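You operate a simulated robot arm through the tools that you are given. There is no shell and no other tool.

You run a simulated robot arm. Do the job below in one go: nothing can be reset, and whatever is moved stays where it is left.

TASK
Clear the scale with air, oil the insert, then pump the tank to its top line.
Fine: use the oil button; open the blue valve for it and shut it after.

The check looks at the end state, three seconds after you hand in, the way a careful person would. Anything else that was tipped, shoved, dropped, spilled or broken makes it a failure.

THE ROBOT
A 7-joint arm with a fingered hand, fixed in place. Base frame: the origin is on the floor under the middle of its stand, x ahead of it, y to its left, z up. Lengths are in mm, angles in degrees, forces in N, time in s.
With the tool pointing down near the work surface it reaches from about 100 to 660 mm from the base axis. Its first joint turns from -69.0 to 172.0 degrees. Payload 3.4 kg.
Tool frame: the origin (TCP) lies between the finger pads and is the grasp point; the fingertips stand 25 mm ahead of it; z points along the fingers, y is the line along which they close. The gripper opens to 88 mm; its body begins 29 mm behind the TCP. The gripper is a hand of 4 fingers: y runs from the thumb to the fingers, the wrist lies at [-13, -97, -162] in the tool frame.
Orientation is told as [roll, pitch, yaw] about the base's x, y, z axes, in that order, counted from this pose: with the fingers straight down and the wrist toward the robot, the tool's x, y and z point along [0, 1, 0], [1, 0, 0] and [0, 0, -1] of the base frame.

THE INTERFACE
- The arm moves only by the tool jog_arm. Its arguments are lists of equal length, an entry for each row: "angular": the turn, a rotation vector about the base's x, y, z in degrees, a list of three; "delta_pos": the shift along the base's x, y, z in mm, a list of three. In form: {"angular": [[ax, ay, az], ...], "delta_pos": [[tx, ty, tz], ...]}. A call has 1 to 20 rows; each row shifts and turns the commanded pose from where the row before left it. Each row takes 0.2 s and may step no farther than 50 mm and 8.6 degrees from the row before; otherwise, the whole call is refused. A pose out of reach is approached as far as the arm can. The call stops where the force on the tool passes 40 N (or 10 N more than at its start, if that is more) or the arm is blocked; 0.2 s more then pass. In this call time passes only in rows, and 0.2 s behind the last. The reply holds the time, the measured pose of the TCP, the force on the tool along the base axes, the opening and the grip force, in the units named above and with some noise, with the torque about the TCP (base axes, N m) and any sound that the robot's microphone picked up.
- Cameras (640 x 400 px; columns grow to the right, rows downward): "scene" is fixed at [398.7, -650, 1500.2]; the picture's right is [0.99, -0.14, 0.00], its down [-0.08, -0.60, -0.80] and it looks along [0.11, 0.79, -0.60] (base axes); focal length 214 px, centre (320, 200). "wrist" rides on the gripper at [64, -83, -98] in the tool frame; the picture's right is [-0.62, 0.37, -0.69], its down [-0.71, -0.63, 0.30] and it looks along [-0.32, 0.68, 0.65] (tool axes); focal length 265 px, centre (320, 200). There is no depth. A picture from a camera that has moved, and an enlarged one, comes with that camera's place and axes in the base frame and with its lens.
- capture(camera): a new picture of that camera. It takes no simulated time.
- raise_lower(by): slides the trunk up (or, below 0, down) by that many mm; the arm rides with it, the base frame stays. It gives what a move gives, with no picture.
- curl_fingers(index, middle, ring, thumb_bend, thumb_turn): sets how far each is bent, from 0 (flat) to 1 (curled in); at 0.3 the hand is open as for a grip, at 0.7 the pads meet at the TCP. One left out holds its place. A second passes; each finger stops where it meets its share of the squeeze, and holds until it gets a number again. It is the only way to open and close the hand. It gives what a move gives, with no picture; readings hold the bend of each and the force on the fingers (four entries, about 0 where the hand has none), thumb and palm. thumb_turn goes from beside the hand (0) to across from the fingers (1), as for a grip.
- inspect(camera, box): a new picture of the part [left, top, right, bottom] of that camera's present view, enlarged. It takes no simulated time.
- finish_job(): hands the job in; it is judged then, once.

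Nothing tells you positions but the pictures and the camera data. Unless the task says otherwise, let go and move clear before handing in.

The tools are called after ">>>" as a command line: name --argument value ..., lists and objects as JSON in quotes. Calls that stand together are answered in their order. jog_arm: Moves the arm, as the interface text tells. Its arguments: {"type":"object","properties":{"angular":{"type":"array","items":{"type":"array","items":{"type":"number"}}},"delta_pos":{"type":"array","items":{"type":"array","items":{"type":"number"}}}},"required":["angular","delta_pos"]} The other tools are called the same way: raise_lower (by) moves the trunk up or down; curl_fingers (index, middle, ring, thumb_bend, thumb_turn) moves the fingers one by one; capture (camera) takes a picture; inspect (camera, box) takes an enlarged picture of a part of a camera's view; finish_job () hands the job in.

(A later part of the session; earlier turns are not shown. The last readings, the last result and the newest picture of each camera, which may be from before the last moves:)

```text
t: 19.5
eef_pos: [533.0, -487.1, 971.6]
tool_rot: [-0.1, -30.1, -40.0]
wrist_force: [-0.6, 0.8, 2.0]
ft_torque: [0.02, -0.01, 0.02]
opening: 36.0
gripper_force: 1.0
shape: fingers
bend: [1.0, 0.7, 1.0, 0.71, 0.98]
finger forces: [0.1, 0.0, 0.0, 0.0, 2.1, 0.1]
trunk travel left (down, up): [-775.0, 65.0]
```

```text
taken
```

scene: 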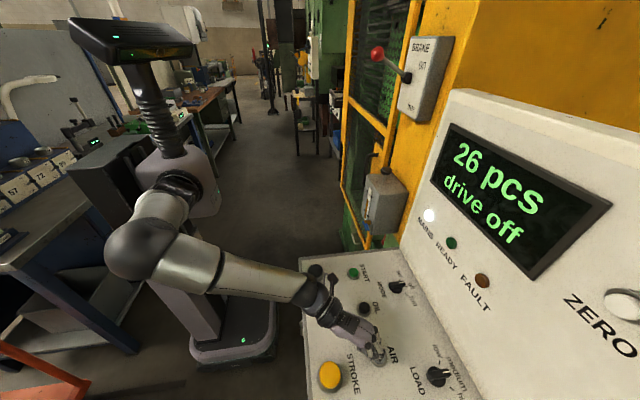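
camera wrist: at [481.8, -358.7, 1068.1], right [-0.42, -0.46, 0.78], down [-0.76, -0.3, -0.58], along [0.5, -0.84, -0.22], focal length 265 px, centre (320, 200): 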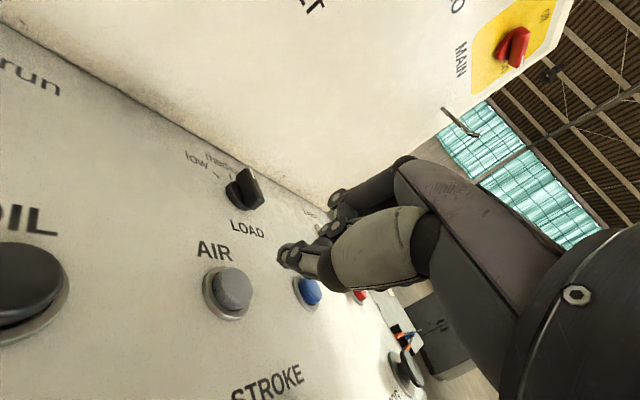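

I heard only a click and no hiss. I'll press slightly deeper to be sure it's fully actuated, then release and check the die.

>>> jog_arm --angular '[[0, 0, 0], [0, 0, 0], [0, 0, 0], [0, 0, 0]]' --delta_pos '[[0, 0, -1.5], [0, 0, -1.5], [0, 0, 0], [0, 0, 0]]'

>>> inspect --camera "wrist" --box '[220, 200, 360, 320]'

```text
t: 20.5
eef_pos: [532.6, -485.8, 968.2]
tool_rot: [0.0, -30.1, -39.9]
wrist_force: [-2.9, 2.5, 4.0]
ft_torque: [0.05, 0.01, 0.02]
opening: 36.0
gripper_force: 2.4
shape: fingers
bend: [1.0, 0.7, 1.0, 0.71, 0.98]
finger forces: [0.1, 0.0, 0.0, 0.0, 4.4, 0.0]
trunk travel left (down, up): [-775.0, 65.0]
```

```text
3.33 times, centred on (290, 260) of wrist
camera zoom: at [480.9, -358.3, 1013.8], right [-0.42, -0.46, 0.78], down [-0.76, -0.3, -0.58], along [0.5, -0.84, -0.22], focal length 885 px, centre (420, 0)
```

zoom: 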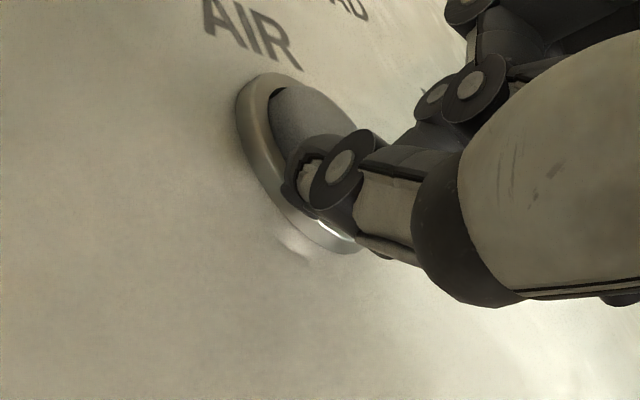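

The button is fully pressed, at about 4 N on the thumb. I'll release it straight up.

>>> jog_arm --angular '[[0, 0, 0], [0, 0, 0], [0, 0, 0]]' --delta_pos '[[0, 0, 8], [0, 0, 22], [0, 0, 30]]'

>>> capture --camera "scene"

```text
t: 21.3
eef_pos: [533.0, -485.4, 1029.9]
tool_rot: [0.0, -30.0, -40.0]
wrist_force: [-0.2, 0.3, -0.1]
ft_torque: [0.04, -0.01, 0.01]
opening: 36.4
gripper_force: 0.0
shape: fingers
bend: [1.0, 0.7, 1.0, 0.7, 0.97]
finger forces: [0.1, 0.1, 0.0, 0.0, 0.0, 0.1]
trunk travel left (down, up): [-775.0, 65.0]
```

```text
taken
```

scene: 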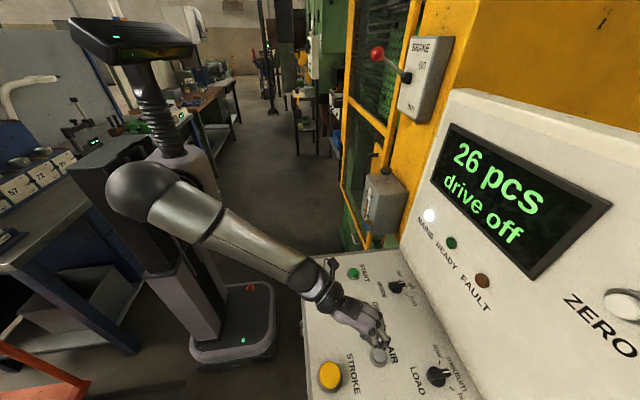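

The button is released. I'll retrace to the clear point and then go look at the die.

>>> jog_arm --angular '[[0, 0, 0], [0, 0, 0], [0, 0, 0], [0, 0, 0], [0, 0, 0], [0, 0, 0], [0, 0, 6.5], [0, 0, 6.5], [0, 0, 6.5], [0, 0, 6.5], [0, 0, 6.5], [0, 0, 6.5], [0, 0, 6.5], [0, 0, 6.5], [0, 0, 6.5]]' --delta_pos '[[-14, 32, 28], [-14, 32, 28], [-14, 32, 28], [-14, 32, 28], [-14, 32, 28], [-14, 32, 28], [5, 45, 0], [5, 45, 0], [5, 45, 0], [5, 45, 0], [5, 45, 0], [5, 45, 0], [5, 45, 0], [5, 45, 0], [5, 45, 0]]'

>>> capture --camera "wrist"

```text
t: 24.5
eef_pos: [568.2, 65.5, 1143.3]
tool_rot: [0.0, -30.0, 18.6]
wrist_force: [-0.1, 0.2, 0.7]
ft_torque: [0.0, -0.03, -0.02]
opening: 36.2
gripper_force: 0.0
shape: fingers
bend: [1.0, 0.7, 1.0, 0.7, 0.97]
finger forces: [0.0, 0.0, 0.0, 0.0, 0.0, 0.0]
out of reach, approached as far as the arm can: row 6, 7, 8, 9, 10, 11
trunk travel left (down, up): [-775.0, 65.0]
```

```text
taken
camera wrist: at [432.0, 88.1, 1187.9], right [0.17, -0.6, 0.78], down [-0.14, -0.8, -0.58], along [0.97, -0.01, -0.23], focal length 265 px, centre (320, 200)
```

wrist: 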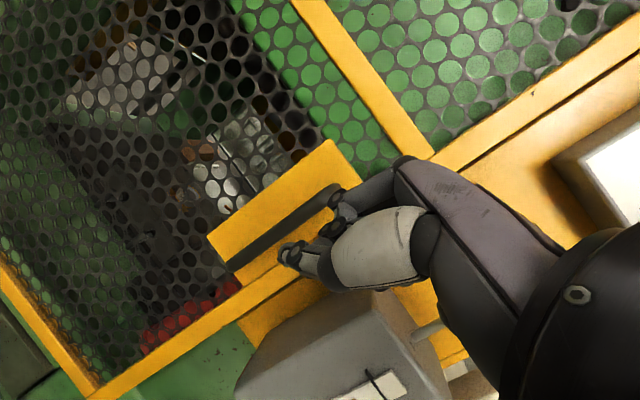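

Some rows were reported out of reach and the path drifted, though nothing was touched. I'll use shorter calls from now on. From here I can look at the die again.

>>> inspect --camera "wrist" --box '[120, 100, 280, 200]'

>>> inspect --camera "wrist" --box '[120, 180, 280, 280]'

>>> capture --camera "scene"

```text
4.00 times, centred on (200, 150) of wrist
camera zoom: at [432.0, 88.1, 1187.9], right [0.17, -0.6, 0.78], down [-0.14, -0.8, -0.58], along [0.97, -0.01, -0.23], focal length 1062 px, centre (800, 400)
```

zoom: 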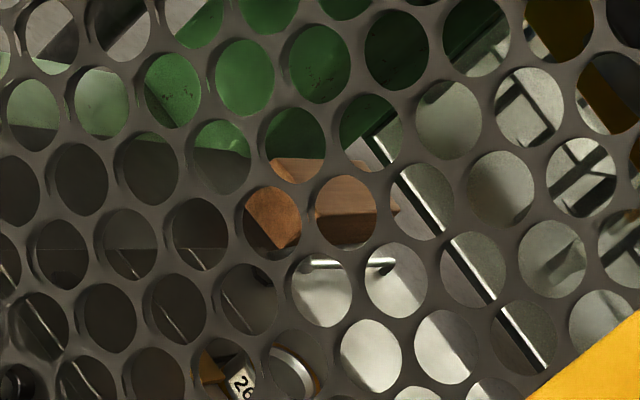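

```text
4.00 times, centred on (200, 230) of wrist
camera zoom: at [432.0, 88.1, 1187.9], right [0.17, -0.6, 0.78], down [-0.14, -0.8, -0.58], along [0.97, -0.01, -0.23], focal length 1062 px, centre (800, 80)
```

zoom: 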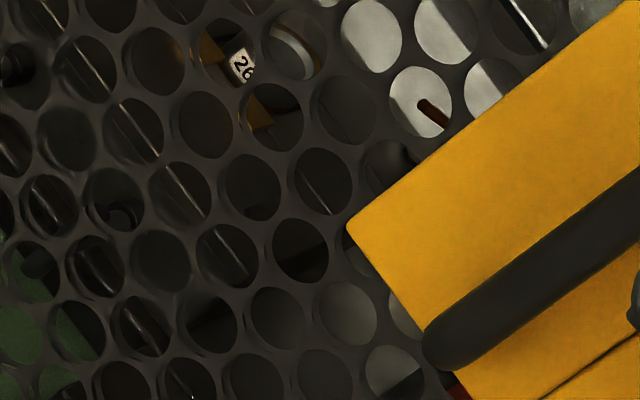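

```text
taken
```

scene: 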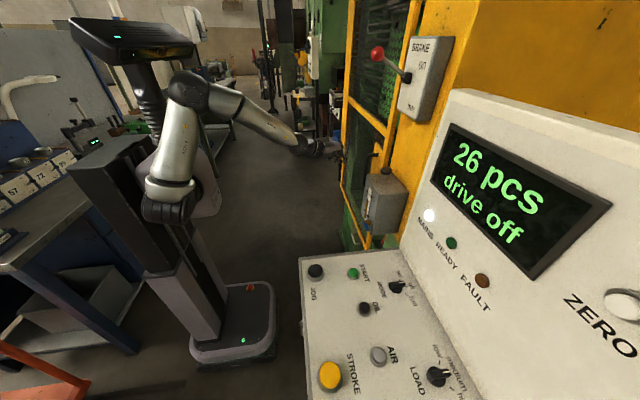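

The flakes no longer seem to show around the insert, but this is a different angle. I'll move to about the earlier viewpoint to compare like with like.

>>> jog_arm --angular '[[0, 0, 0], [0, 0, 0], [0, 0, 0], [0, 0, 0], [0, 0, 0]]' --delta_pos '[[-2, 40, 0], [-2, 40, 0], [-2, 40, 0], [-2, 40, 0], [-2, 40, 0]]'

>>> capture --camera "wrist"

```text
t: 25.9
eef_pos: [580.1, 231.7, 1185.0]
tool_rot: [5.0, -31.7, 12.4]
wrist_force: [-0.8, 0.9, 0.7]
ft_torque: [-0.02, 0.02, -0.02]
opening: 36.5
gripper_force: 0.1
shape: fingers
bend: [1.0, 0.7, 1.0, 0.7, 0.97]
finger forces: [0.0, 0.0, 0.0, 0.0, 0.0, 0.0]
trunk travel left (down, up): [-775.0, 65.0]
stopped in row 5: the arm was blocked; the commanded pose is now the measured one
```

```text
taken
camera wrist: at [445.6, 258.5, 1229.4], right [0.12, -0.67, 0.73], down [-0.19, -0.74, -0.64], along [0.97, -0.06, -0.22], focal length 265 px, centre (320, 200)
```

wrist: 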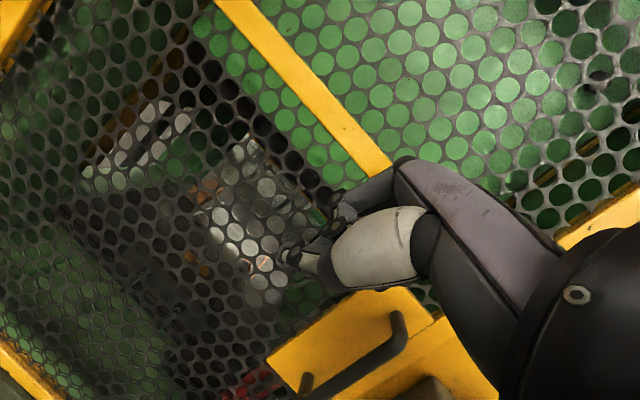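

>>> inspect --camera "wrist" --box '[150, 160, 290, 248]'

>>> inspect --camera "wrist" --box '[150, 230, 290, 318]'

>>> capture --camera "scene"

```text
4.55 times, centred on (220, 204) of wrist
camera zoom: at [445.6, 258.5, 1229.4], right [0.12, -0.67, 0.73], down [-0.19, -0.74, -0.64], along [0.97, -0.06, -0.22], focal length 1206 px, centre (774, 182)
```

zoom: 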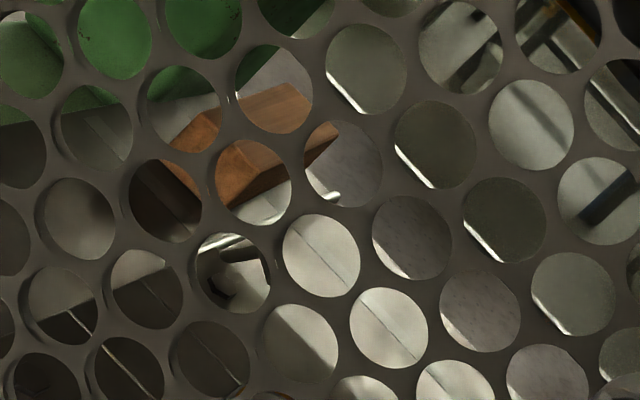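

```text
4.55 times, centred on (220, 274) of wrist
camera zoom: at [445.6, 258.5, 1229.4], right [0.12, -0.67, 0.73], down [-0.19, -0.74, -0.64], along [0.97, -0.06, -0.22], focal length 1206 px, centre (774, -136)
```

zoom: 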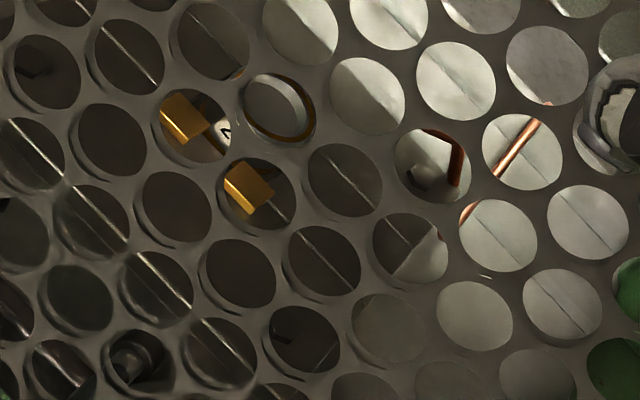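

```text
taken
```

scene: 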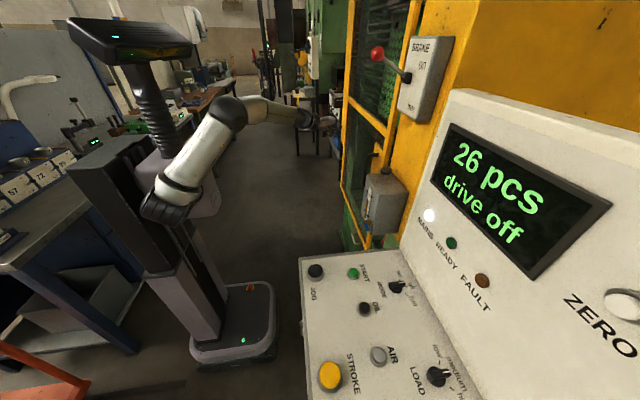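

The same dark plate around the insert is now free of flakes, and the insert ring and brass pieces are clean, so the AIR press worked. Next is the blue valve. I'll pull back and level the hand in front of the tank to study the lever.

>>> jog_arm --angular '[[0, 0, -6.2], [0, 0, -6.2], [-4.3, 1.7, -2.5], [0, 0, 0]]' --delta_pos '[[-40, -20, 0], [-40, -20, 0], [-40, -20, 0], [-30, -30, 0]]'

```text
t: 26.9
eef_pos: [428.1, 140.5, 1181.0]
tool_rot: [-0.1, -30.0, 0.3]
wrist_force: [-0.6, 0.1, 0.1]
ft_torque: [0.02, 0.02, -0.01]
opening: 36.3
gripper_force: 0.0
shape: fingers
bend: [1.0, 0.7, 1.0, 0.7, 0.97]
finger forces: [0.0, 0.1, 0.0, 0.0, 0.0, 0.0]
trunk travel left (down, up): [-775.0, 65.0]
```

>>> jog_arm --angular '[[0, 0, 0], [0, 0, 0], [0, 0, 0], [0, 0, 0], [0, 0, 0]]' --delta_pos '[[0, -35, -20], [0, -35, -20], [0, -35, -20], [0, -35, -20], [0, -35, -20]]'

>>> capture --camera "wrist"

>>> capture --camera "scene"

```text
t: 28.1
eef_pos: [435.9, -30.8, 1081.1]
tool_rot: [-0.1, -29.7, 0.3]
wrist_force: [0.1, -0.8, 0.4]
ft_torque: [0.0, 0.0, -0.02]
opening: 36.5
gripper_force: 0.0
shape: fingers
bend: [1.0, 0.7, 1.0, 0.7, 0.97]
finger forces: [0.0, 0.0, 0.0, 0.1, 0.0, 0.0]
out of reach, approached as far as the arm can: row 5
trunk travel left (down, up): [-775.0, 65.0]
```

```text
taken
camera wrist: at [313.4, 33.6, 1125.6], right [-0.02, -0.62, 0.79], down [-0.39, -0.72, -0.58], along [0.92, -0.32, -0.23], focal length 265 px, centre (320, 200)
```

wrist: 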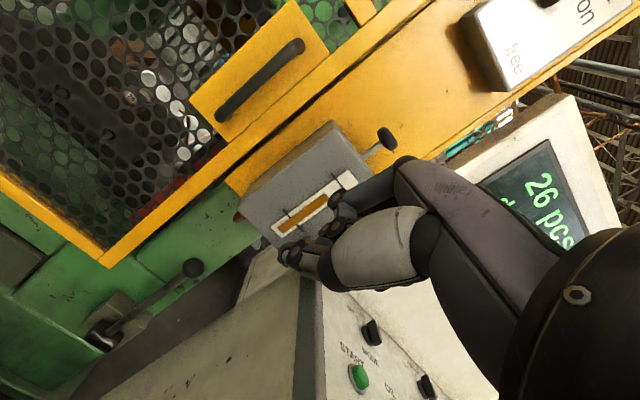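

```text
taken
```

scene: 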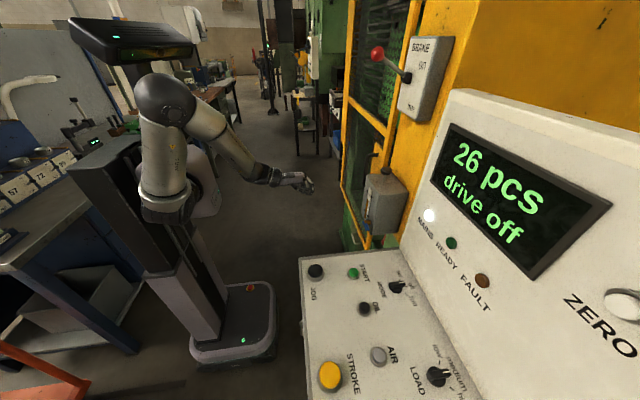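

The fingers hide the lever. I'll slide toward -y, in free air above and beside the desk edge, so the lever comes into view on the left.

>>> jog_arm --angular '[[0, 0, 0], [0, 0, 0], [0, 0, 0], [0, 0, 0]]' --delta_pos '[[5, -35, 0], [5, -35, 0], [5, -35, 0], [5, -35, 0]]'

>>> capture --camera "wrist"

>>> inspect --camera "wrist" --box '[140, 100, 320, 250]'

```text
t: 29.1
eef_pos: [471.2, -171.0, 1081.1]
tool_rot: [0.1, -29.8, 0.2]
wrist_force: [-0.3, -1.5, -0.5]
ft_torque: [0.04, 0.0, 0.02]
opening: 36.4
gripper_force: 0.0
shape: fingers
bend: [1.0, 0.7, 1.0, 0.7, 0.97]
finger forces: [0.1, 0.0, 0.0, 0.0, 0.1, 0.0]
out of reach, approached as far as the arm can: row 1, 2
trunk travel left (down, up): [-775.0, 65.0]
```

```text
taken
camera wrist: at [349.1, -105.6, 1126.5], right [-0.02, -0.62, 0.78], down [-0.39, -0.72, -0.58], along [0.92, -0.32, -0.23], focal length 265 px, centre (320, 200)
```

wrist: 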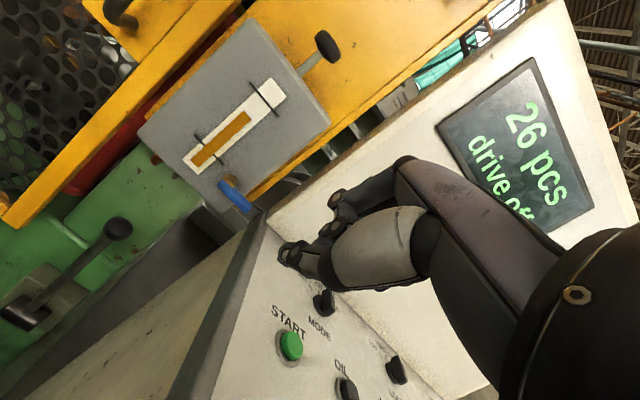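

```text
2.67 times, centred on (230, 175) of wrist
camera zoom: at [349.1, -105.6, 1126.5], right [-0.02, -0.62, 0.78], down [-0.39, -0.72, -0.58], along [0.92, -0.32, -0.23], focal length 708 px, centre (560, 267)
```

zoom: 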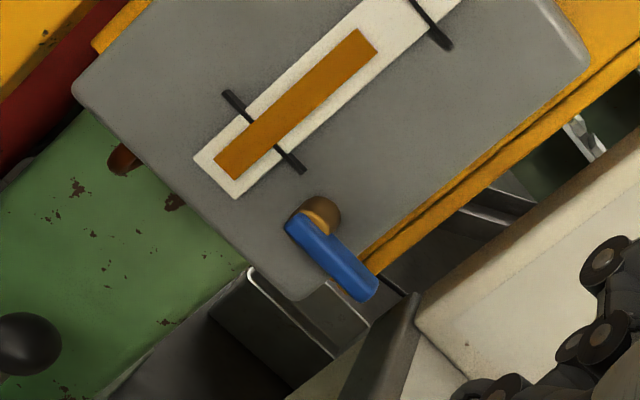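

The lever is horizontal, with its brass stem at about [640,-124,986] and its blue end at about [630,-161,985]. The desk edge is at y≈-204, so I'll turn the hand into a forward-pointing "poker" with the wrist on the tank side, away from the desk. I'll do this in free air, starting with the pitch.

>>> jog_arm --angular '[[0, -7.5, 0], [0, -7.5, 0], [0, -7.5, 0], [0, -7.5, 0], [0, -7.5, 0], [0, -7.5, 0]]' --delta_pos '[[8, 15, 5], [8, 15, 5], [8, 15, 5], [8, 15, 5], [8, 15, 5], [8, 15, 5]]'

>>> capture --camera "scene"

```text
t: 30.5
eef_pos: [518.7, -74.5, 1112.9]
tool_rot: [-0.9, -75.0, 1.1]
wrist_force: [0.2, 0.6, -0.3]
ft_torque: [0.03, 0.0, -0.01]
opening: 36.5
gripper_force: 0.1
shape: fingers
bend: [1.0, 0.7, 1.0, 0.7, 0.97]
finger forces: [0.0, 0.1, 0.0, 0.0, 0.0, 0.0]
trunk travel left (down, up): [-775.0, 65.0]
```

```text
taken
```

scene: 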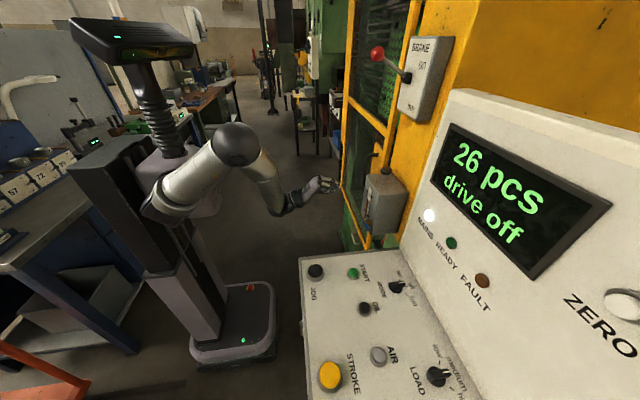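

The pitch is done at [519,-75,1113] with the fingers forward. Now I'll roll the hand 90° about its own axis.

>>> jog_arm --angular '[[7.25, 0, -1.94], [7.25, 0, -1.94], [7.25, 0, -1.94], [7.25, 0, -1.94], [7.25, 0, -1.94], [7.25, 0, -1.94], [7.25, 0, -1.94], [7.25, 0, -1.94], [7.25, 0, -1.94], [7.25, 0, -1.94], [7.25, 0, -1.94], [7.25, 0, -1.94]]' --delta_pos '[[0, -5, 0], [0, -5, 0], [0, -5, 0], [0, -5, 0], [0, -5, 0], [0, -5, 0], [0, -5, 0], [0, -5, 0], [0, -5, 0], [0, -5, 0], [0, -5, 0], [0, -5, 0]]'

>>> capture --camera "scene"

>>> capture --camera "wrist"

```text
t: 33.1
eef_pos: [518.7, -135.1, 1113.8]
tool_rot: [75.0, -0.1, -89.9]
wrist_force: [-0.7, -1.6, 0.3]
ft_torque: [-0.01, 0.01, -0.02]
opening: 36.5
gripper_force: 0.1
shape: fingers
bend: [1.0, 0.7, 1.0, 0.7, 0.97]
finger forces: [0.0, 0.1, 0.0, 0.0, 0.0, 0.0]
trunk travel left (down, up): [-775.0, 65.0]
```

```text
taken
```

scene: 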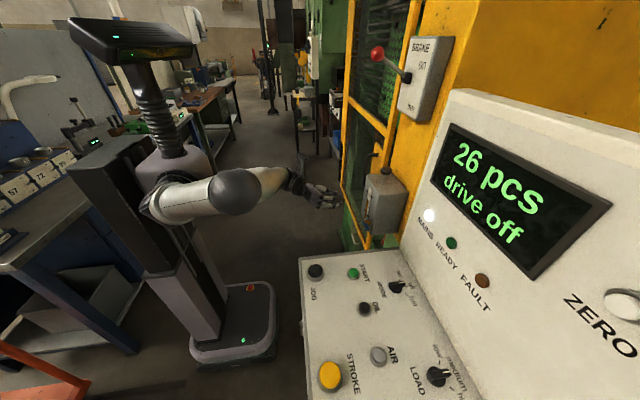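

```text
taken
camera wrist: at [439.4, -51.1, 1202.1], right [-0.83, -0.37, -0.42], down [0.11, 0.63, -0.77], along [0.55, -0.68, -0.48], focal length 265 px, centre (320, 200)
```

wrist: 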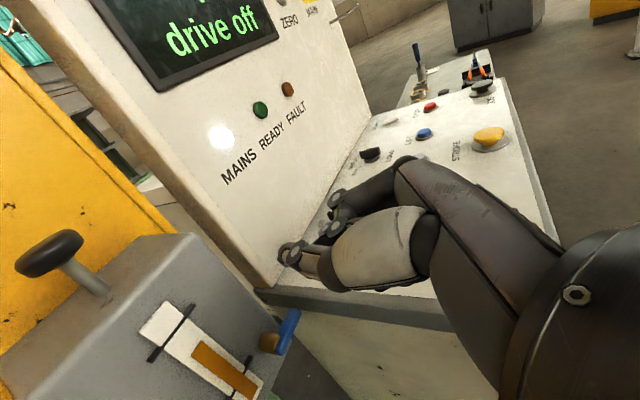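

The poker orientation is exact, and the wrist camera now sees the tank, gauge and lever. I'll move to a standoff just in front of and above the lever's end.

>>> jog_arm --angular '[[0, 0, 0], [0, 0, 0], [0, 0, 0]]' --delta_pos '[[14, -7, -25], [14, -7, -25], [10, -7, -20]]'

>>> capture --camera "wrist"

>>> inspect --camera "wrist" --box '[160, 180, 360, 330]'

>>> inspect --camera "scene" --box '[310, 140, 430, 250]'

```text
t: 33.9
eef_pos: [557.1, -153.7, 1044.9]
tool_rot: [75.0, -0.2, -89.8]
wrist_force: [0.0, -1.4, 0.0]
ft_torque: [0.01, -0.03, 0.0]
opening: 36.3
gripper_force: 0.0
shape: fingers
bend: [1.0, 0.7, 1.0, 0.7, 0.97]
finger forces: [0.0, 0.0, 0.0, 0.0, 0.0, 0.0]
trunk travel left (down, up): [-775.0, 65.0]
```

```text
taken
camera wrist: at [478.3, -69.9, 1131.9], right [-0.83, -0.37, -0.42], down [0.11, 0.63, -0.77], along [0.55, -0.68, -0.48], focal length 265 px, centre (320, 200)
```

wrist: 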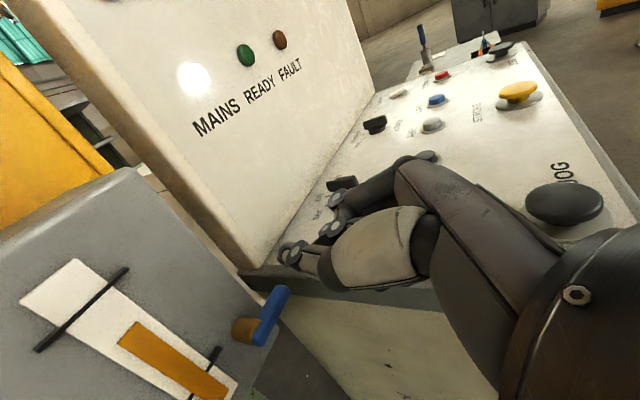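

```text
2.67 times, centred on (260, 255) of wrist
camera zoom: at [478.3, -69.9, 1131.9], right [-0.83, -0.37, -0.42], down [0.11, 0.63, -0.77], along [0.55, -0.68, -0.48], focal length 708 px, centre (480, 53)
```

zoom: 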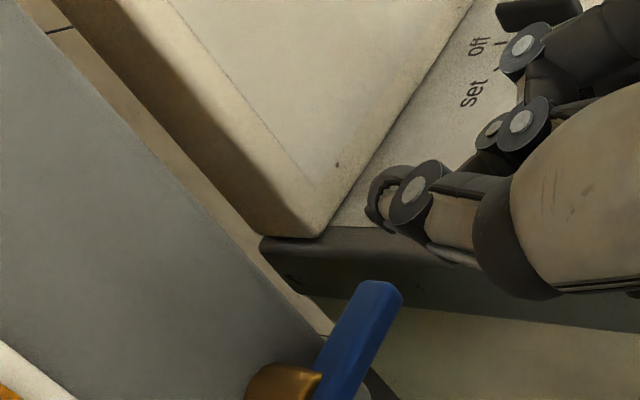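

```text
3.64 times, centred on (370, 195) of scene
camera zoom: at [398.7, -650.0, 1500.2], right [0.99, -0.14, 0.0], down [-0.08, -0.6, -0.8], along [0.11, 0.79, -0.6], focal length 780 px, centre (138, 218)
```

zoom: 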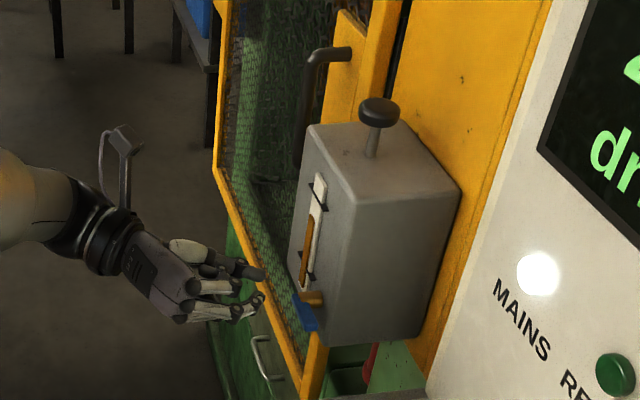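

The thumb tip sits at about tool [6,-10,28] and the middle fingertip lies just beside it. I'll bring the tip over the lever, then press down on it.

>>> jog_arm --angular '[[0, 0, 0], [0, 0, 0]]' --delta_pos '[[24, 2, -8], [22, 2, -8]]'

>>> inspect --camera "wrist" --box '[160, 180, 360, 330]'

>>> inspect --camera "scene" --box '[330, 160, 420, 240]'

```text
t: 34.5
eef_pos: [603.4, -151.0, 1026.2]
tool_rot: [75.1, -0.2, -89.8]
wrist_force: [0.8, 0.2, 0.0]
ft_torque: [-0.01, 0.03, 0.0]
opening: 36.5
gripper_force: 0.0
shape: fingers
bend: [1.0, 0.7, 1.0, 0.7, 0.97]
finger forces: [0.0, 0.0, 0.0, 0.0, 0.0, 0.1]
trunk travel left (down, up): [-775.0, 65.0]
```

```text
2.67 times, centred on (260, 255) of wrist
camera zoom: at [525.1, -66.3, 1114.9], right [-0.83, -0.37, -0.42], down [0.11, 0.63, -0.77], along [0.55, -0.68, -0.48], focal length 708 px, centre (480, 53)
```

zoom: 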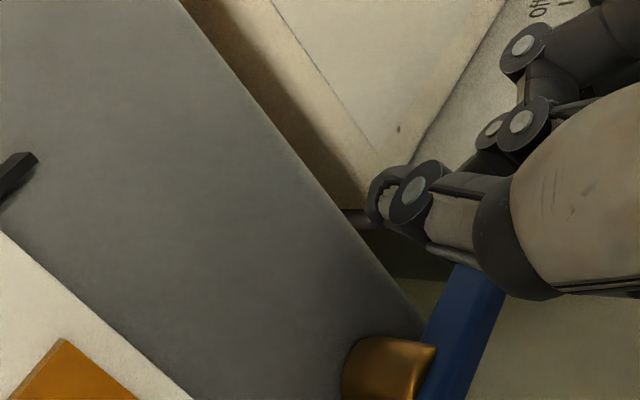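

```text
5.00 times, centred on (375, 200) of scene
camera zoom: at [398.7, -650.0, 1500.2], right [0.99, -0.14, 0.0], down [-0.08, -0.6, -0.8], along [0.11, 0.79, -0.6], focal length 1072 px, centre (45, 200)
```

zoom: 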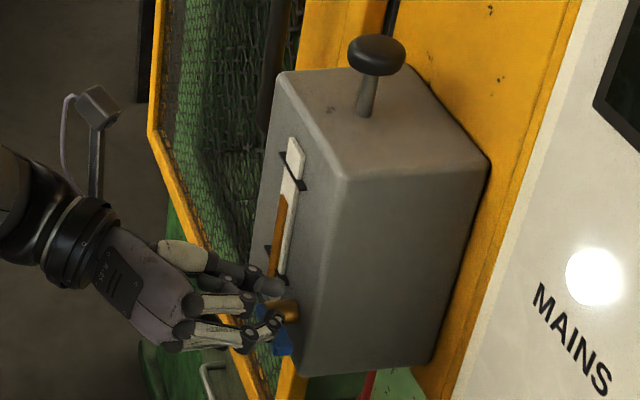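

The tip is above the lever. The tank face is at x≈656, so there is room to reach 8 mm further in and get good overlap. Then I'll lower toward contact.

>>> jog_arm --angular '[[0, 0, 0], [0, 0, 0]]' --delta_pos '[[7, 0, -8], [0, 0, -8]]'

>>> inspect --camera "wrist" --box '[180, 180, 340, 300]'

>>> inspect --camera "scene" --box '[350, 190, 400, 230]'

```text
t: 35.1
eef_pos: [609.8, -151.7, 1010.4]
tool_rot: [75.1, -0.1, -89.8]
wrist_force: [0.8, -0.8, 0.1]
ft_torque: [-0.02, 0.01, 0.04]
opening: 36.2
gripper_force: 0.0
shape: fingers
bend: [1.0, 0.7, 1.0, 0.7, 0.97]
finger forces: [0.0, 0.0, 0.0, 0.0, 0.0, 0.0]
trunk travel left (down, up): [-775.0, 65.0]
```

```text
3.33 times, centred on (260, 240) of wrist
camera zoom: at [530.4, -67.6, 1099.7], right [-0.83, -0.37, -0.42], down [0.11, 0.63, -0.77], along [0.55, -0.68, -0.48], focal length 885 px, centre (520, 67)
```

zoom: 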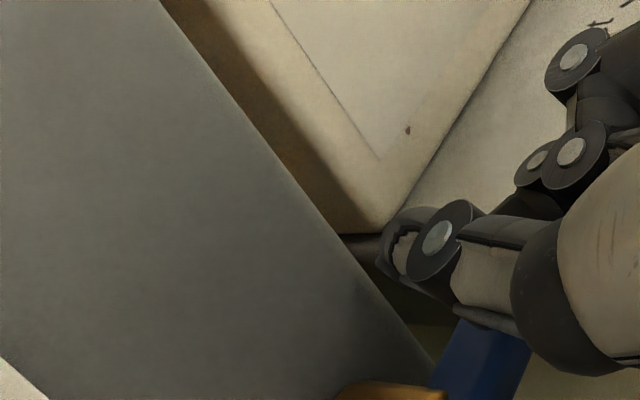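

```text
10.00 times, centred on (375, 210) of scene
camera zoom: at [398.7, -650.0, 1500.2], right [0.99, -0.14, 0.0], down [-0.08, -0.6, -0.8], along [0.11, 0.79, -0.6], focal length 2145 px, centre (-230, 100)
```

zoom: 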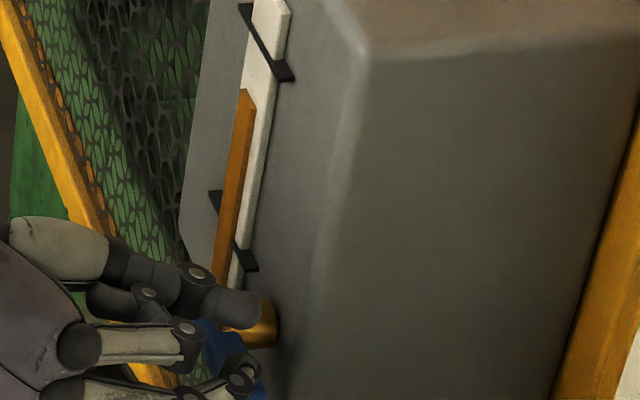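

The thumb and middle fingertips straddle the lever's length from above. I'll press down in 3 mm steps.

>>> jog_arm --angular '[[0, 0, 0], [0, 0, 0], [0, 0, 0], [0, 0, 0]]' --delta_pos '[[0, 0, -3], [0, 0, -3], [0, 0, -3], [0, 0, -3]]'

>>> inspect --camera "scene" --box '[350, 195, 400, 235]'

>>> inspect --camera "wrist" --box '[180, 180, 340, 300]'

```text
t: 36.1
eef_pos: [606.8, -150.3, 1007.1]
tool_rot: [75.8, -0.3, -89.8]
wrist_force: [4.6, -0.3, 29.6]
ft_torque: [-0.15, -0.77, 0.04]
opening: 36.3
gripper_force: 15.5
shape: fingers
bend: [1.0, 0.69, 1.0, 0.7, 0.97]
finger forces: [0.0, 29.1, 0.0, 0.0, 0.1, 0.1]
trunk travel left (down, up): [-775.0, 65.0]
```

```text
10.00 times, centred on (375, 215) of scene
camera zoom: at [398.7, -650.0, 1500.2], right [0.99, -0.14, 0.0], down [-0.08, -0.6, -0.8], along [0.11, 0.79, -0.6], focal length 2145 px, centre (-230, 50)
```

zoom: 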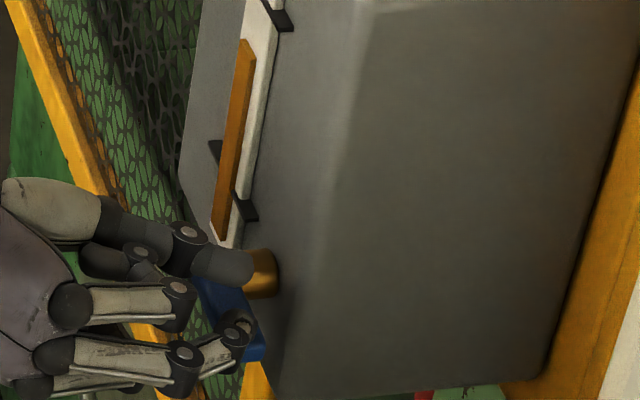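

```text
3.33 times, centred on (260, 240) of wrist
camera zoom: at [527.8, -65.6, 1093.1], right [-0.82, -0.37, -0.43], down [0.12, 0.63, -0.77], along [0.56, -0.68, -0.47], focal length 885 px, centre (520, 67)
```

zoom: 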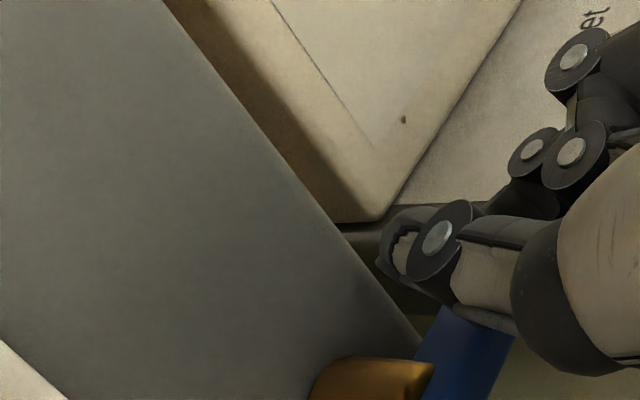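

The middle finger shows 29 N and the lever has not budged, so down appears to be against its stop. I'll back off and check the lever.

>>> jog_arm --angular '[[0, 0, 0], [0, 0, 0], [0, 0, 0]]' --delta_pos '[[0, 0, 12], [0, 0, 10], [-40, 0, 10]]'

>>> inspect --camera "wrist" --box '[160, 230, 360, 400]'

>>> inspect --camera "scene" --box '[350, 195, 400, 235]'

```text
t: 36.9
eef_pos: [564.9, -151.1, 1032.2]
tool_rot: [74.9, -0.2, -89.8]
wrist_force: [0.1, -0.8, 0.1]
ft_torque: [0.01, 0.01, 0.0]
opening: 36.5
gripper_force: 0.0
shape: fingers
bend: [1.0, 0.7, 1.0, 0.7, 0.97]
finger forces: [0.0, 0.0, 0.0, 0.1, 0.0, 0.0]
trunk travel left (down, up): [-775.0, 65.0]
```

```text
2.35 times, centred on (260, 315) of wrist
camera zoom: at [487.3, -67.7, 1120.0], right [-0.83, -0.37, -0.42], down [0.11, 0.63, -0.77], along [0.55, -0.68, -0.48], focal length 624 px, centre (461, -71)
```

zoom: 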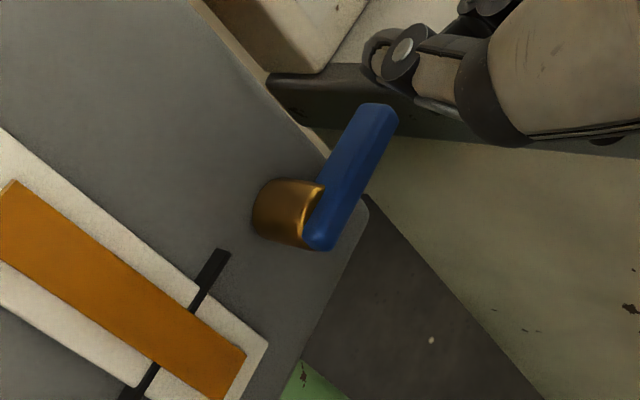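

```text
10.00 times, centred on (375, 215) of scene
camera zoom: at [398.7, -650.0, 1500.2], right [0.99, -0.14, 0.0], down [-0.08, -0.6, -0.8], along [0.11, 0.79, -0.6], focal length 2145 px, centre (-230, 50)
```

zoom: 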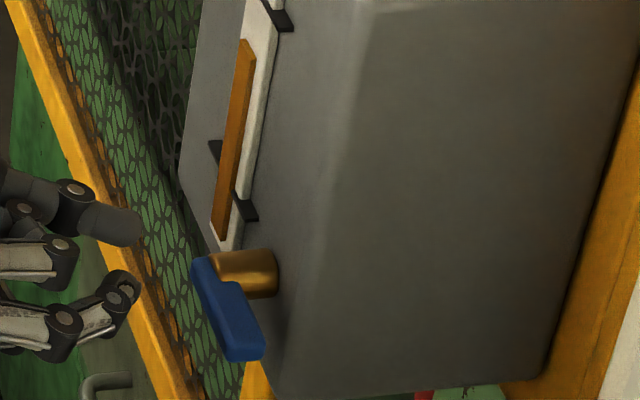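

The lever is unmoved and intact. I'll try the other direction by getting the tip beneath the lever and lifting. First I'll drop below it while staying in front.

>>> jog_arm --angular '[[0, 0, 0], [0, 0, 0], [0, 0, 0]]' --delta_pos '[[-3, 4, -22], [-2, 4, -23], [0, 3, -23]]'

>>> inspect --camera "wrist" --box '[160, 150, 360, 320]'

>>> inspect --camera "scene" --box '[330, 180, 410, 250]'

```text
t: 37.7
eef_pos: [565.5, -140.0, 965.1]
tool_rot: [75.0, -0.1, -89.7]
wrist_force: [0.4, 0.3, -1.1]
ft_torque: [0.01, -0.03, 0.0]
opening: 36.5
gripper_force: 0.0
shape: fingers
bend: [1.0, 0.7, 1.0, 0.7, 0.97]
finger forces: [0.2, 0.0, 0.1, 0.0, 0.1, 0.1]
trunk travel left (down, up): [-775.0, 65.0]
```

```text
2.35 times, centred on (260, 235) of wrist
camera zoom: at [486.4, -56.0, 1052.0], right [-0.83, -0.37, -0.42], down [0.11, 0.63, -0.77], along [0.55, -0.68, -0.48], focal length 624 px, centre (461, 118)
```

zoom: 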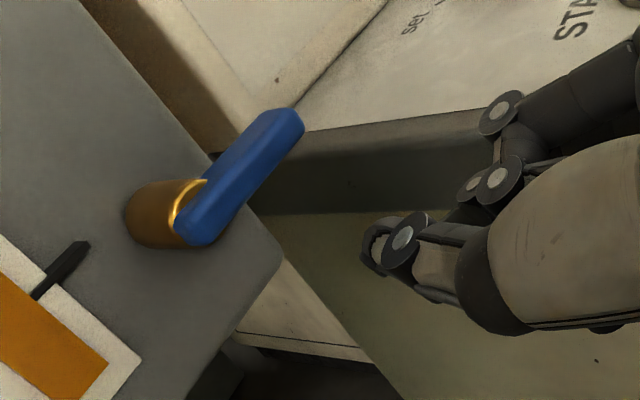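

```text
5.71 times, centred on (370, 215) of scene
camera zoom: at [398.7, -650.0, 1500.2], right [0.99, -0.14, 0.0], down [-0.08, -0.6, -0.8], along [0.11, 0.79, -0.6], focal length 1226 px, centre (34, 114)
```

zoom: 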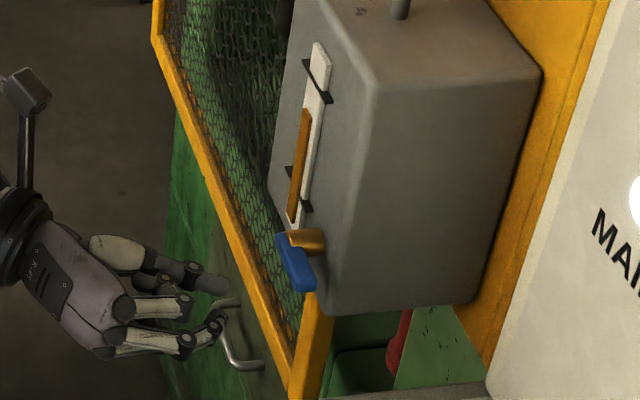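

The tip is below and in front of the lever. Under the brass hub the thumb would get in the way, so I'll open it aside and use only the middle fingertip.

>>> curl_fingers --thumb_bend 0.1

>>> capture --camera "wrist"

>>> inspect --camera "wrist" --box '[160, 150, 360, 320]'

>>> inspect --camera "scene" --box '[330, 180, 410, 250]'

```text
t: 38.7
eef_pos: [564.5, -141.1, 964.7]
tool_rot: [75.0, -0.1, -89.8]
wrist_force: [0.1, 0.2, -0.5]
ft_torque: [-0.01, 0.02, -0.02]
opening: 58.5
gripper_force: 0.0
shape: fingers
bend: [1.0, 0.7, 1.0, 0.1, 0.97]
finger forces: [0.0, 0.0, 0.1, 0.0, 0.0, 0.0]
trunk travel left (down, up): [-775.0, 65.0]
```

```text
taken
camera wrist: at [485.9, -56.2, 1052.4], right [-0.83, -0.37, -0.42], down [0.11, 0.63, -0.77], along [0.55, -0.68, -0.48], focal length 265 px, centre (320, 200)
```

wrist: 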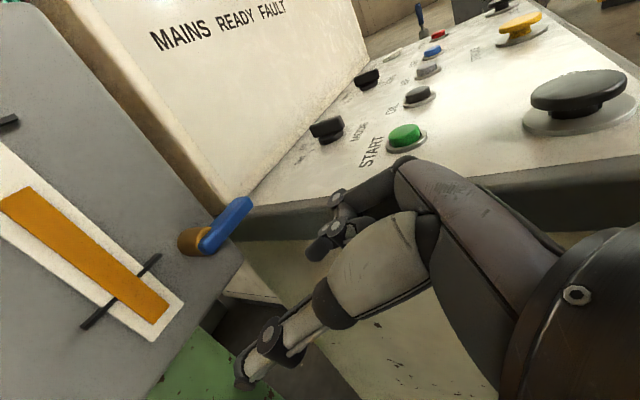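

```text
2.35 times, centred on (260, 235) of wrist
camera zoom: at [485.9, -56.2, 1052.4], right [-0.83, -0.37, -0.42], down [0.11, 0.63, -0.77], along [0.55, -0.68, -0.48], focal length 624 px, centre (461, 118)
```

zoom: 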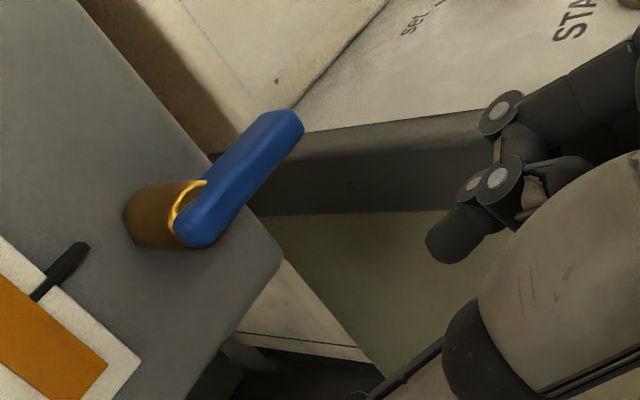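

```text
5.71 times, centred on (370, 215) of scene
camera zoom: at [398.7, -650.0, 1500.2], right [0.99, -0.14, 0.0], down [-0.08, -0.6, -0.8], along [0.11, 0.79, -0.6], focal length 1226 px, centre (34, 114)
```

zoom: 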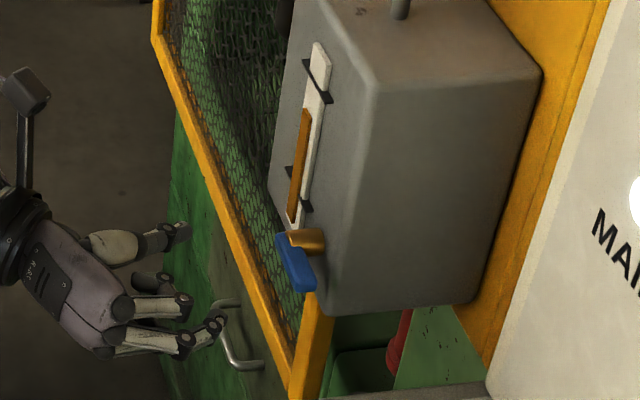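

With the thumb aside, the middle finger's distal pad is the foremost part. I'll slide it in under the lever, watching the force.

>>> jog_arm --angular '[[0, 0, 0], [0, 0, 0], [0, 0, 0]]' --delta_pos '[[14, -1, -1], [14, 0, 0], [13, 0, 0]]'

>>> inspect --camera "wrist" --box '[200, 150, 360, 270]'

>>> inspect --camera "scene" --box '[340, 190, 404, 230]'

```text
t: 39.5
eef_pos: [606.2, -141.8, 963.7]
tool_rot: [74.8, -0.2, -89.8]
wrist_force: [0.4, 1.7, -0.1]
ft_torque: [0.02, -0.01, 0.01]
opening: 58.1
gripper_force: 0.0
shape: fingers
bend: [1.0, 0.7, 1.0, 0.1, 0.97]
finger forces: [0.0, 0.0, 0.0, 0.0, 0.1, 0.0]
trunk travel left (down, up): [-775.0, 65.0]
```

```text
3.33 times, centred on (280, 210) of wrist
camera zoom: at [526.3, -57.3, 1051.1], right [-0.83, -0.37, -0.42], down [0.11, 0.63, -0.77], along [0.55, -0.68, -0.48], focal length 885 px, centre (453, 167)
```

zoom: 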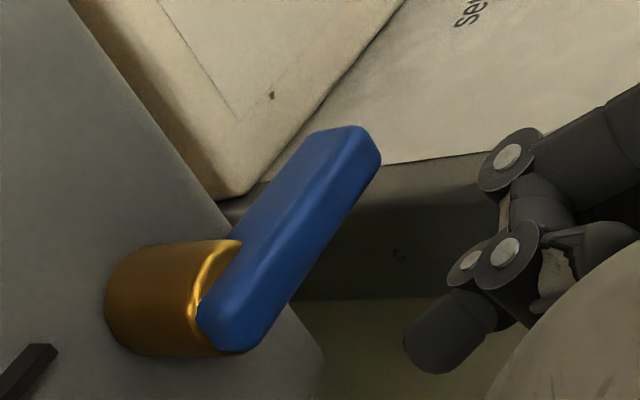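

```text
10.00 times, centred on (372, 210) of scene
camera zoom: at [398.7, -650.0, 1500.2], right [0.99, -0.14, 0.0], down [-0.08, -0.6, -0.8], along [0.11, 0.79, -0.6], focal length 2145 px, centre (-200, 100)
```

zoom: 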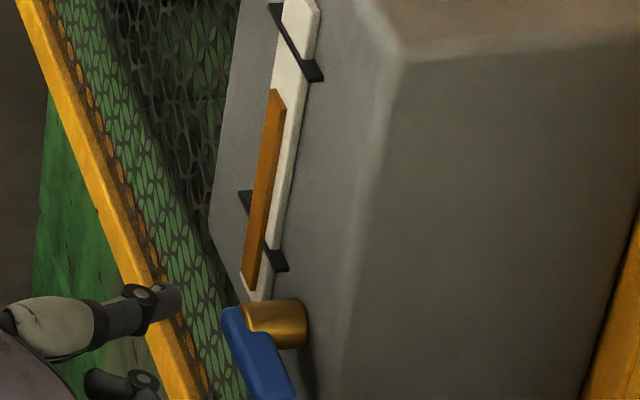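

>>> inspect --camera "scene" --box '[340, 205, 404, 255]'

>>> capture --camera "wrist"

```text
8.00 times, centred on (372, 230) of scene
camera zoom: at [398.7, -650.0, 1500.2], right [0.99, -0.14, 0.0], down [-0.08, -0.6, -0.8], along [0.11, 0.79, -0.6], focal length 1716 px, centre (-96, -40)
```

zoom: 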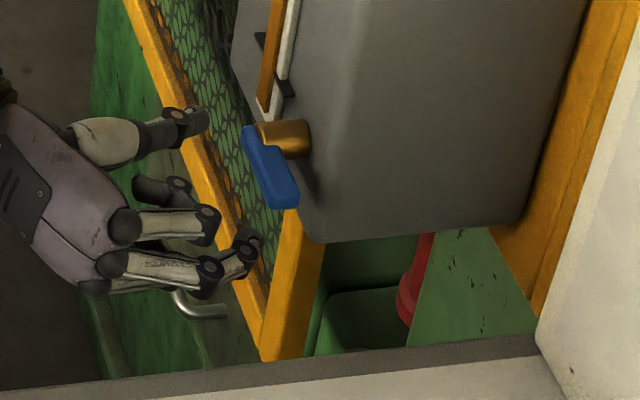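

```text
taken
camera wrist: at [526.3, -57.3, 1051.1], right [-0.83, -0.37, -0.42], down [0.11, 0.63, -0.77], along [0.55, -0.68, -0.48], focal length 265 px, centre (320, 200)
```

wrist: 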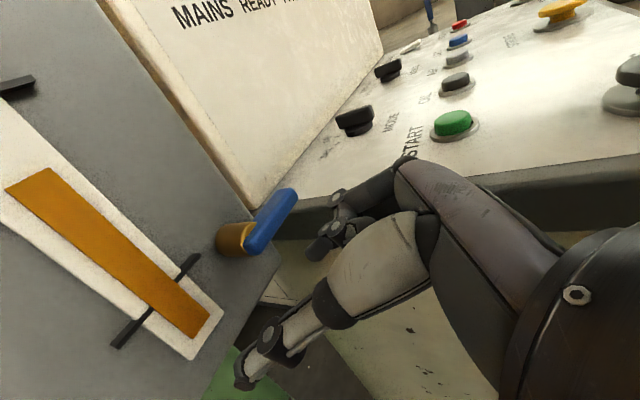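

The middle finger's front joint is at x≈617, slightly short of the lever at 622–634. I'll go in 9 mm more, then lift in small steps.

>>> jog_arm --angular '[[0, 0, 0], [0, 0, 0]]' --delta_pos '[[5, 0, 0], [5, 0, 0]]'

>>> jog_arm --angular '[[0, 0, 0], [0, 0, 0], [0, 0, 0], [0, 0, 0]]' --delta_pos '[[0, 0, 3], [0, 0, 3], [0, 0, 3], [0, 0, 3]]'

>>> inspect --camera "scene" --box '[340, 195, 404, 245]'

>>> inspect --camera "wrist" --box '[200, 150, 360, 270]'

```text
t: 40.1
eef_pos: [614.7, -143.0, 963.1]
tool_rot: [75.0, -0.2, -89.8]
wrist_force: [0.4, -0.6, 0.8]
ft_torque: [-0.01, 0.02, -0.01]
opening: 58.2
gripper_force: 0.0
shape: fingers
bend: [1.0, 0.7, 1.0, 0.1, 0.97]
finger forces: [0.0, 0.0, 0.0, 0.0, 0.0, 0.0]
trunk travel left (down, up): [-775.0, 65.0]
```

```text
t: 41.1
eef_pos: [615.1, -141.6, 975.3]
tool_rot: [75.0, -0.2, -89.8]
wrist_force: [-1.0, 0.1, -0.8]
ft_torque: [-0.03, 0.01, 0.01]
opening: 58.3
gripper_force: 0.0
shape: fingers
bend: [1.0, 0.7, 1.0, 0.1, 0.97]
finger forces: [0.0, 0.1, 0.1, 0.0, 0.1, 0.1]
trunk travel left (down, up): [-775.0, 65.0]
```

```text
8.00 times, centred on (372, 220) of scene
camera zoom: at [398.7, -650.0, 1500.2], right [0.99, -0.14, 0.0], down [-0.08, -0.6, -0.8], along [0.11, 0.79, -0.6], focal length 1716 px, centre (-96, 40)
```

zoom: 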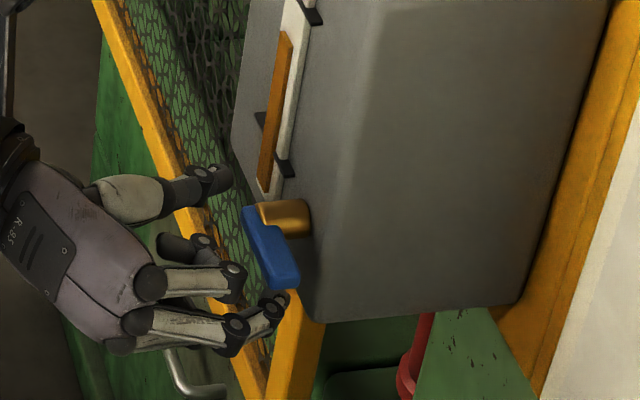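

```text
3.33 times, centred on (280, 210) of wrist
camera zoom: at [536.0, -57.4, 1063.3], right [-0.83, -0.37, -0.42], down [0.11, 0.63, -0.77], along [0.55, -0.68, -0.48], focal length 885 px, centre (453, 167)
```

zoom: 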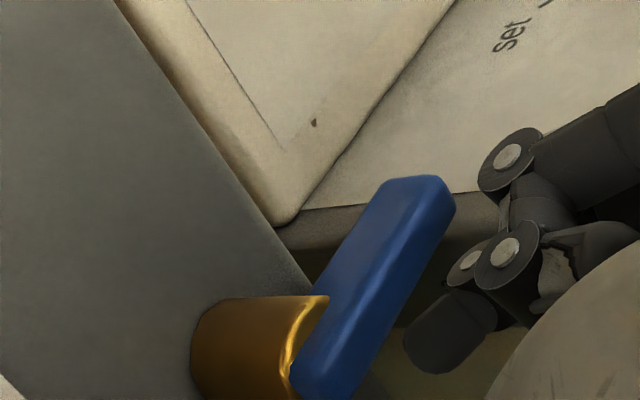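

The finger is right below the lever now with no contact yet. I'll continue lifting in 3 mm steps.

>>> jog_arm --angular '[[0, 0, 0], [0, 0, 0], [0, 0, 0], [0, 0, 0]]' --delta_pos '[[0, 0, 3], [0, 0, 3], [0, 0, 3], [0, 0, 3]]'

>>> inspect --camera "wrist" --box '[200, 150, 360, 270]'

>>> inspect --camera "scene" --box '[340, 195, 404, 245]'

```text
t: 42.1
eef_pos: [615.0, -142.4, 987.3]
tool_rot: [74.9, -0.2, -89.8]
wrist_force: [-0.4, -0.4, -2.0]
ft_torque: [-0.01, 0.02, -0.03]
opening: 58.5
gripper_force: 1.2
shape: fingers
bend: [1.0, 0.7, 1.0, 0.1, 0.97]
finger forces: [0.0, 1.6, 0.0, 0.1, 0.0, 0.1]
trunk travel left (down, up): [-775.0, 65.0]
```

```text
3.33 times, centred on (280, 210) of wrist
camera zoom: at [536.3, -57.5, 1075.0], right [-0.83, -0.37, -0.42], down [0.11, 0.63, -0.77], along [0.55, -0.68, -0.48], focal length 885 px, centre (453, 167)
```

zoom: 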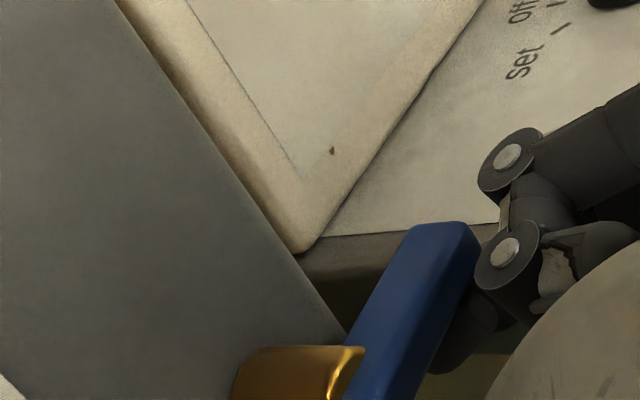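

```text
8.00 times, centred on (372, 220) of scene
camera zoom: at [398.7, -650.0, 1500.2], right [0.99, -0.14, 0.0], down [-0.08, -0.6, -0.8], along [0.11, 0.79, -0.6], focal length 1716 px, centre (-96, 40)
```

zoom: 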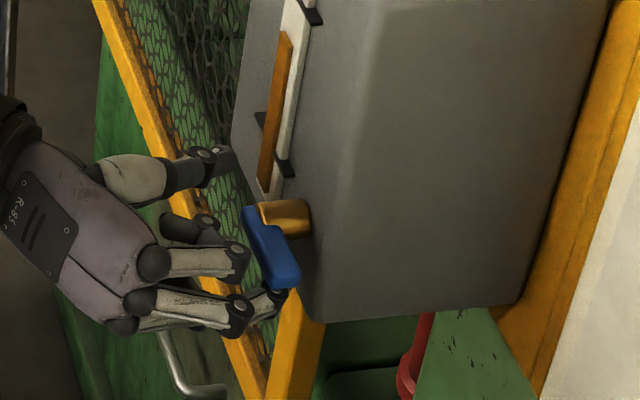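

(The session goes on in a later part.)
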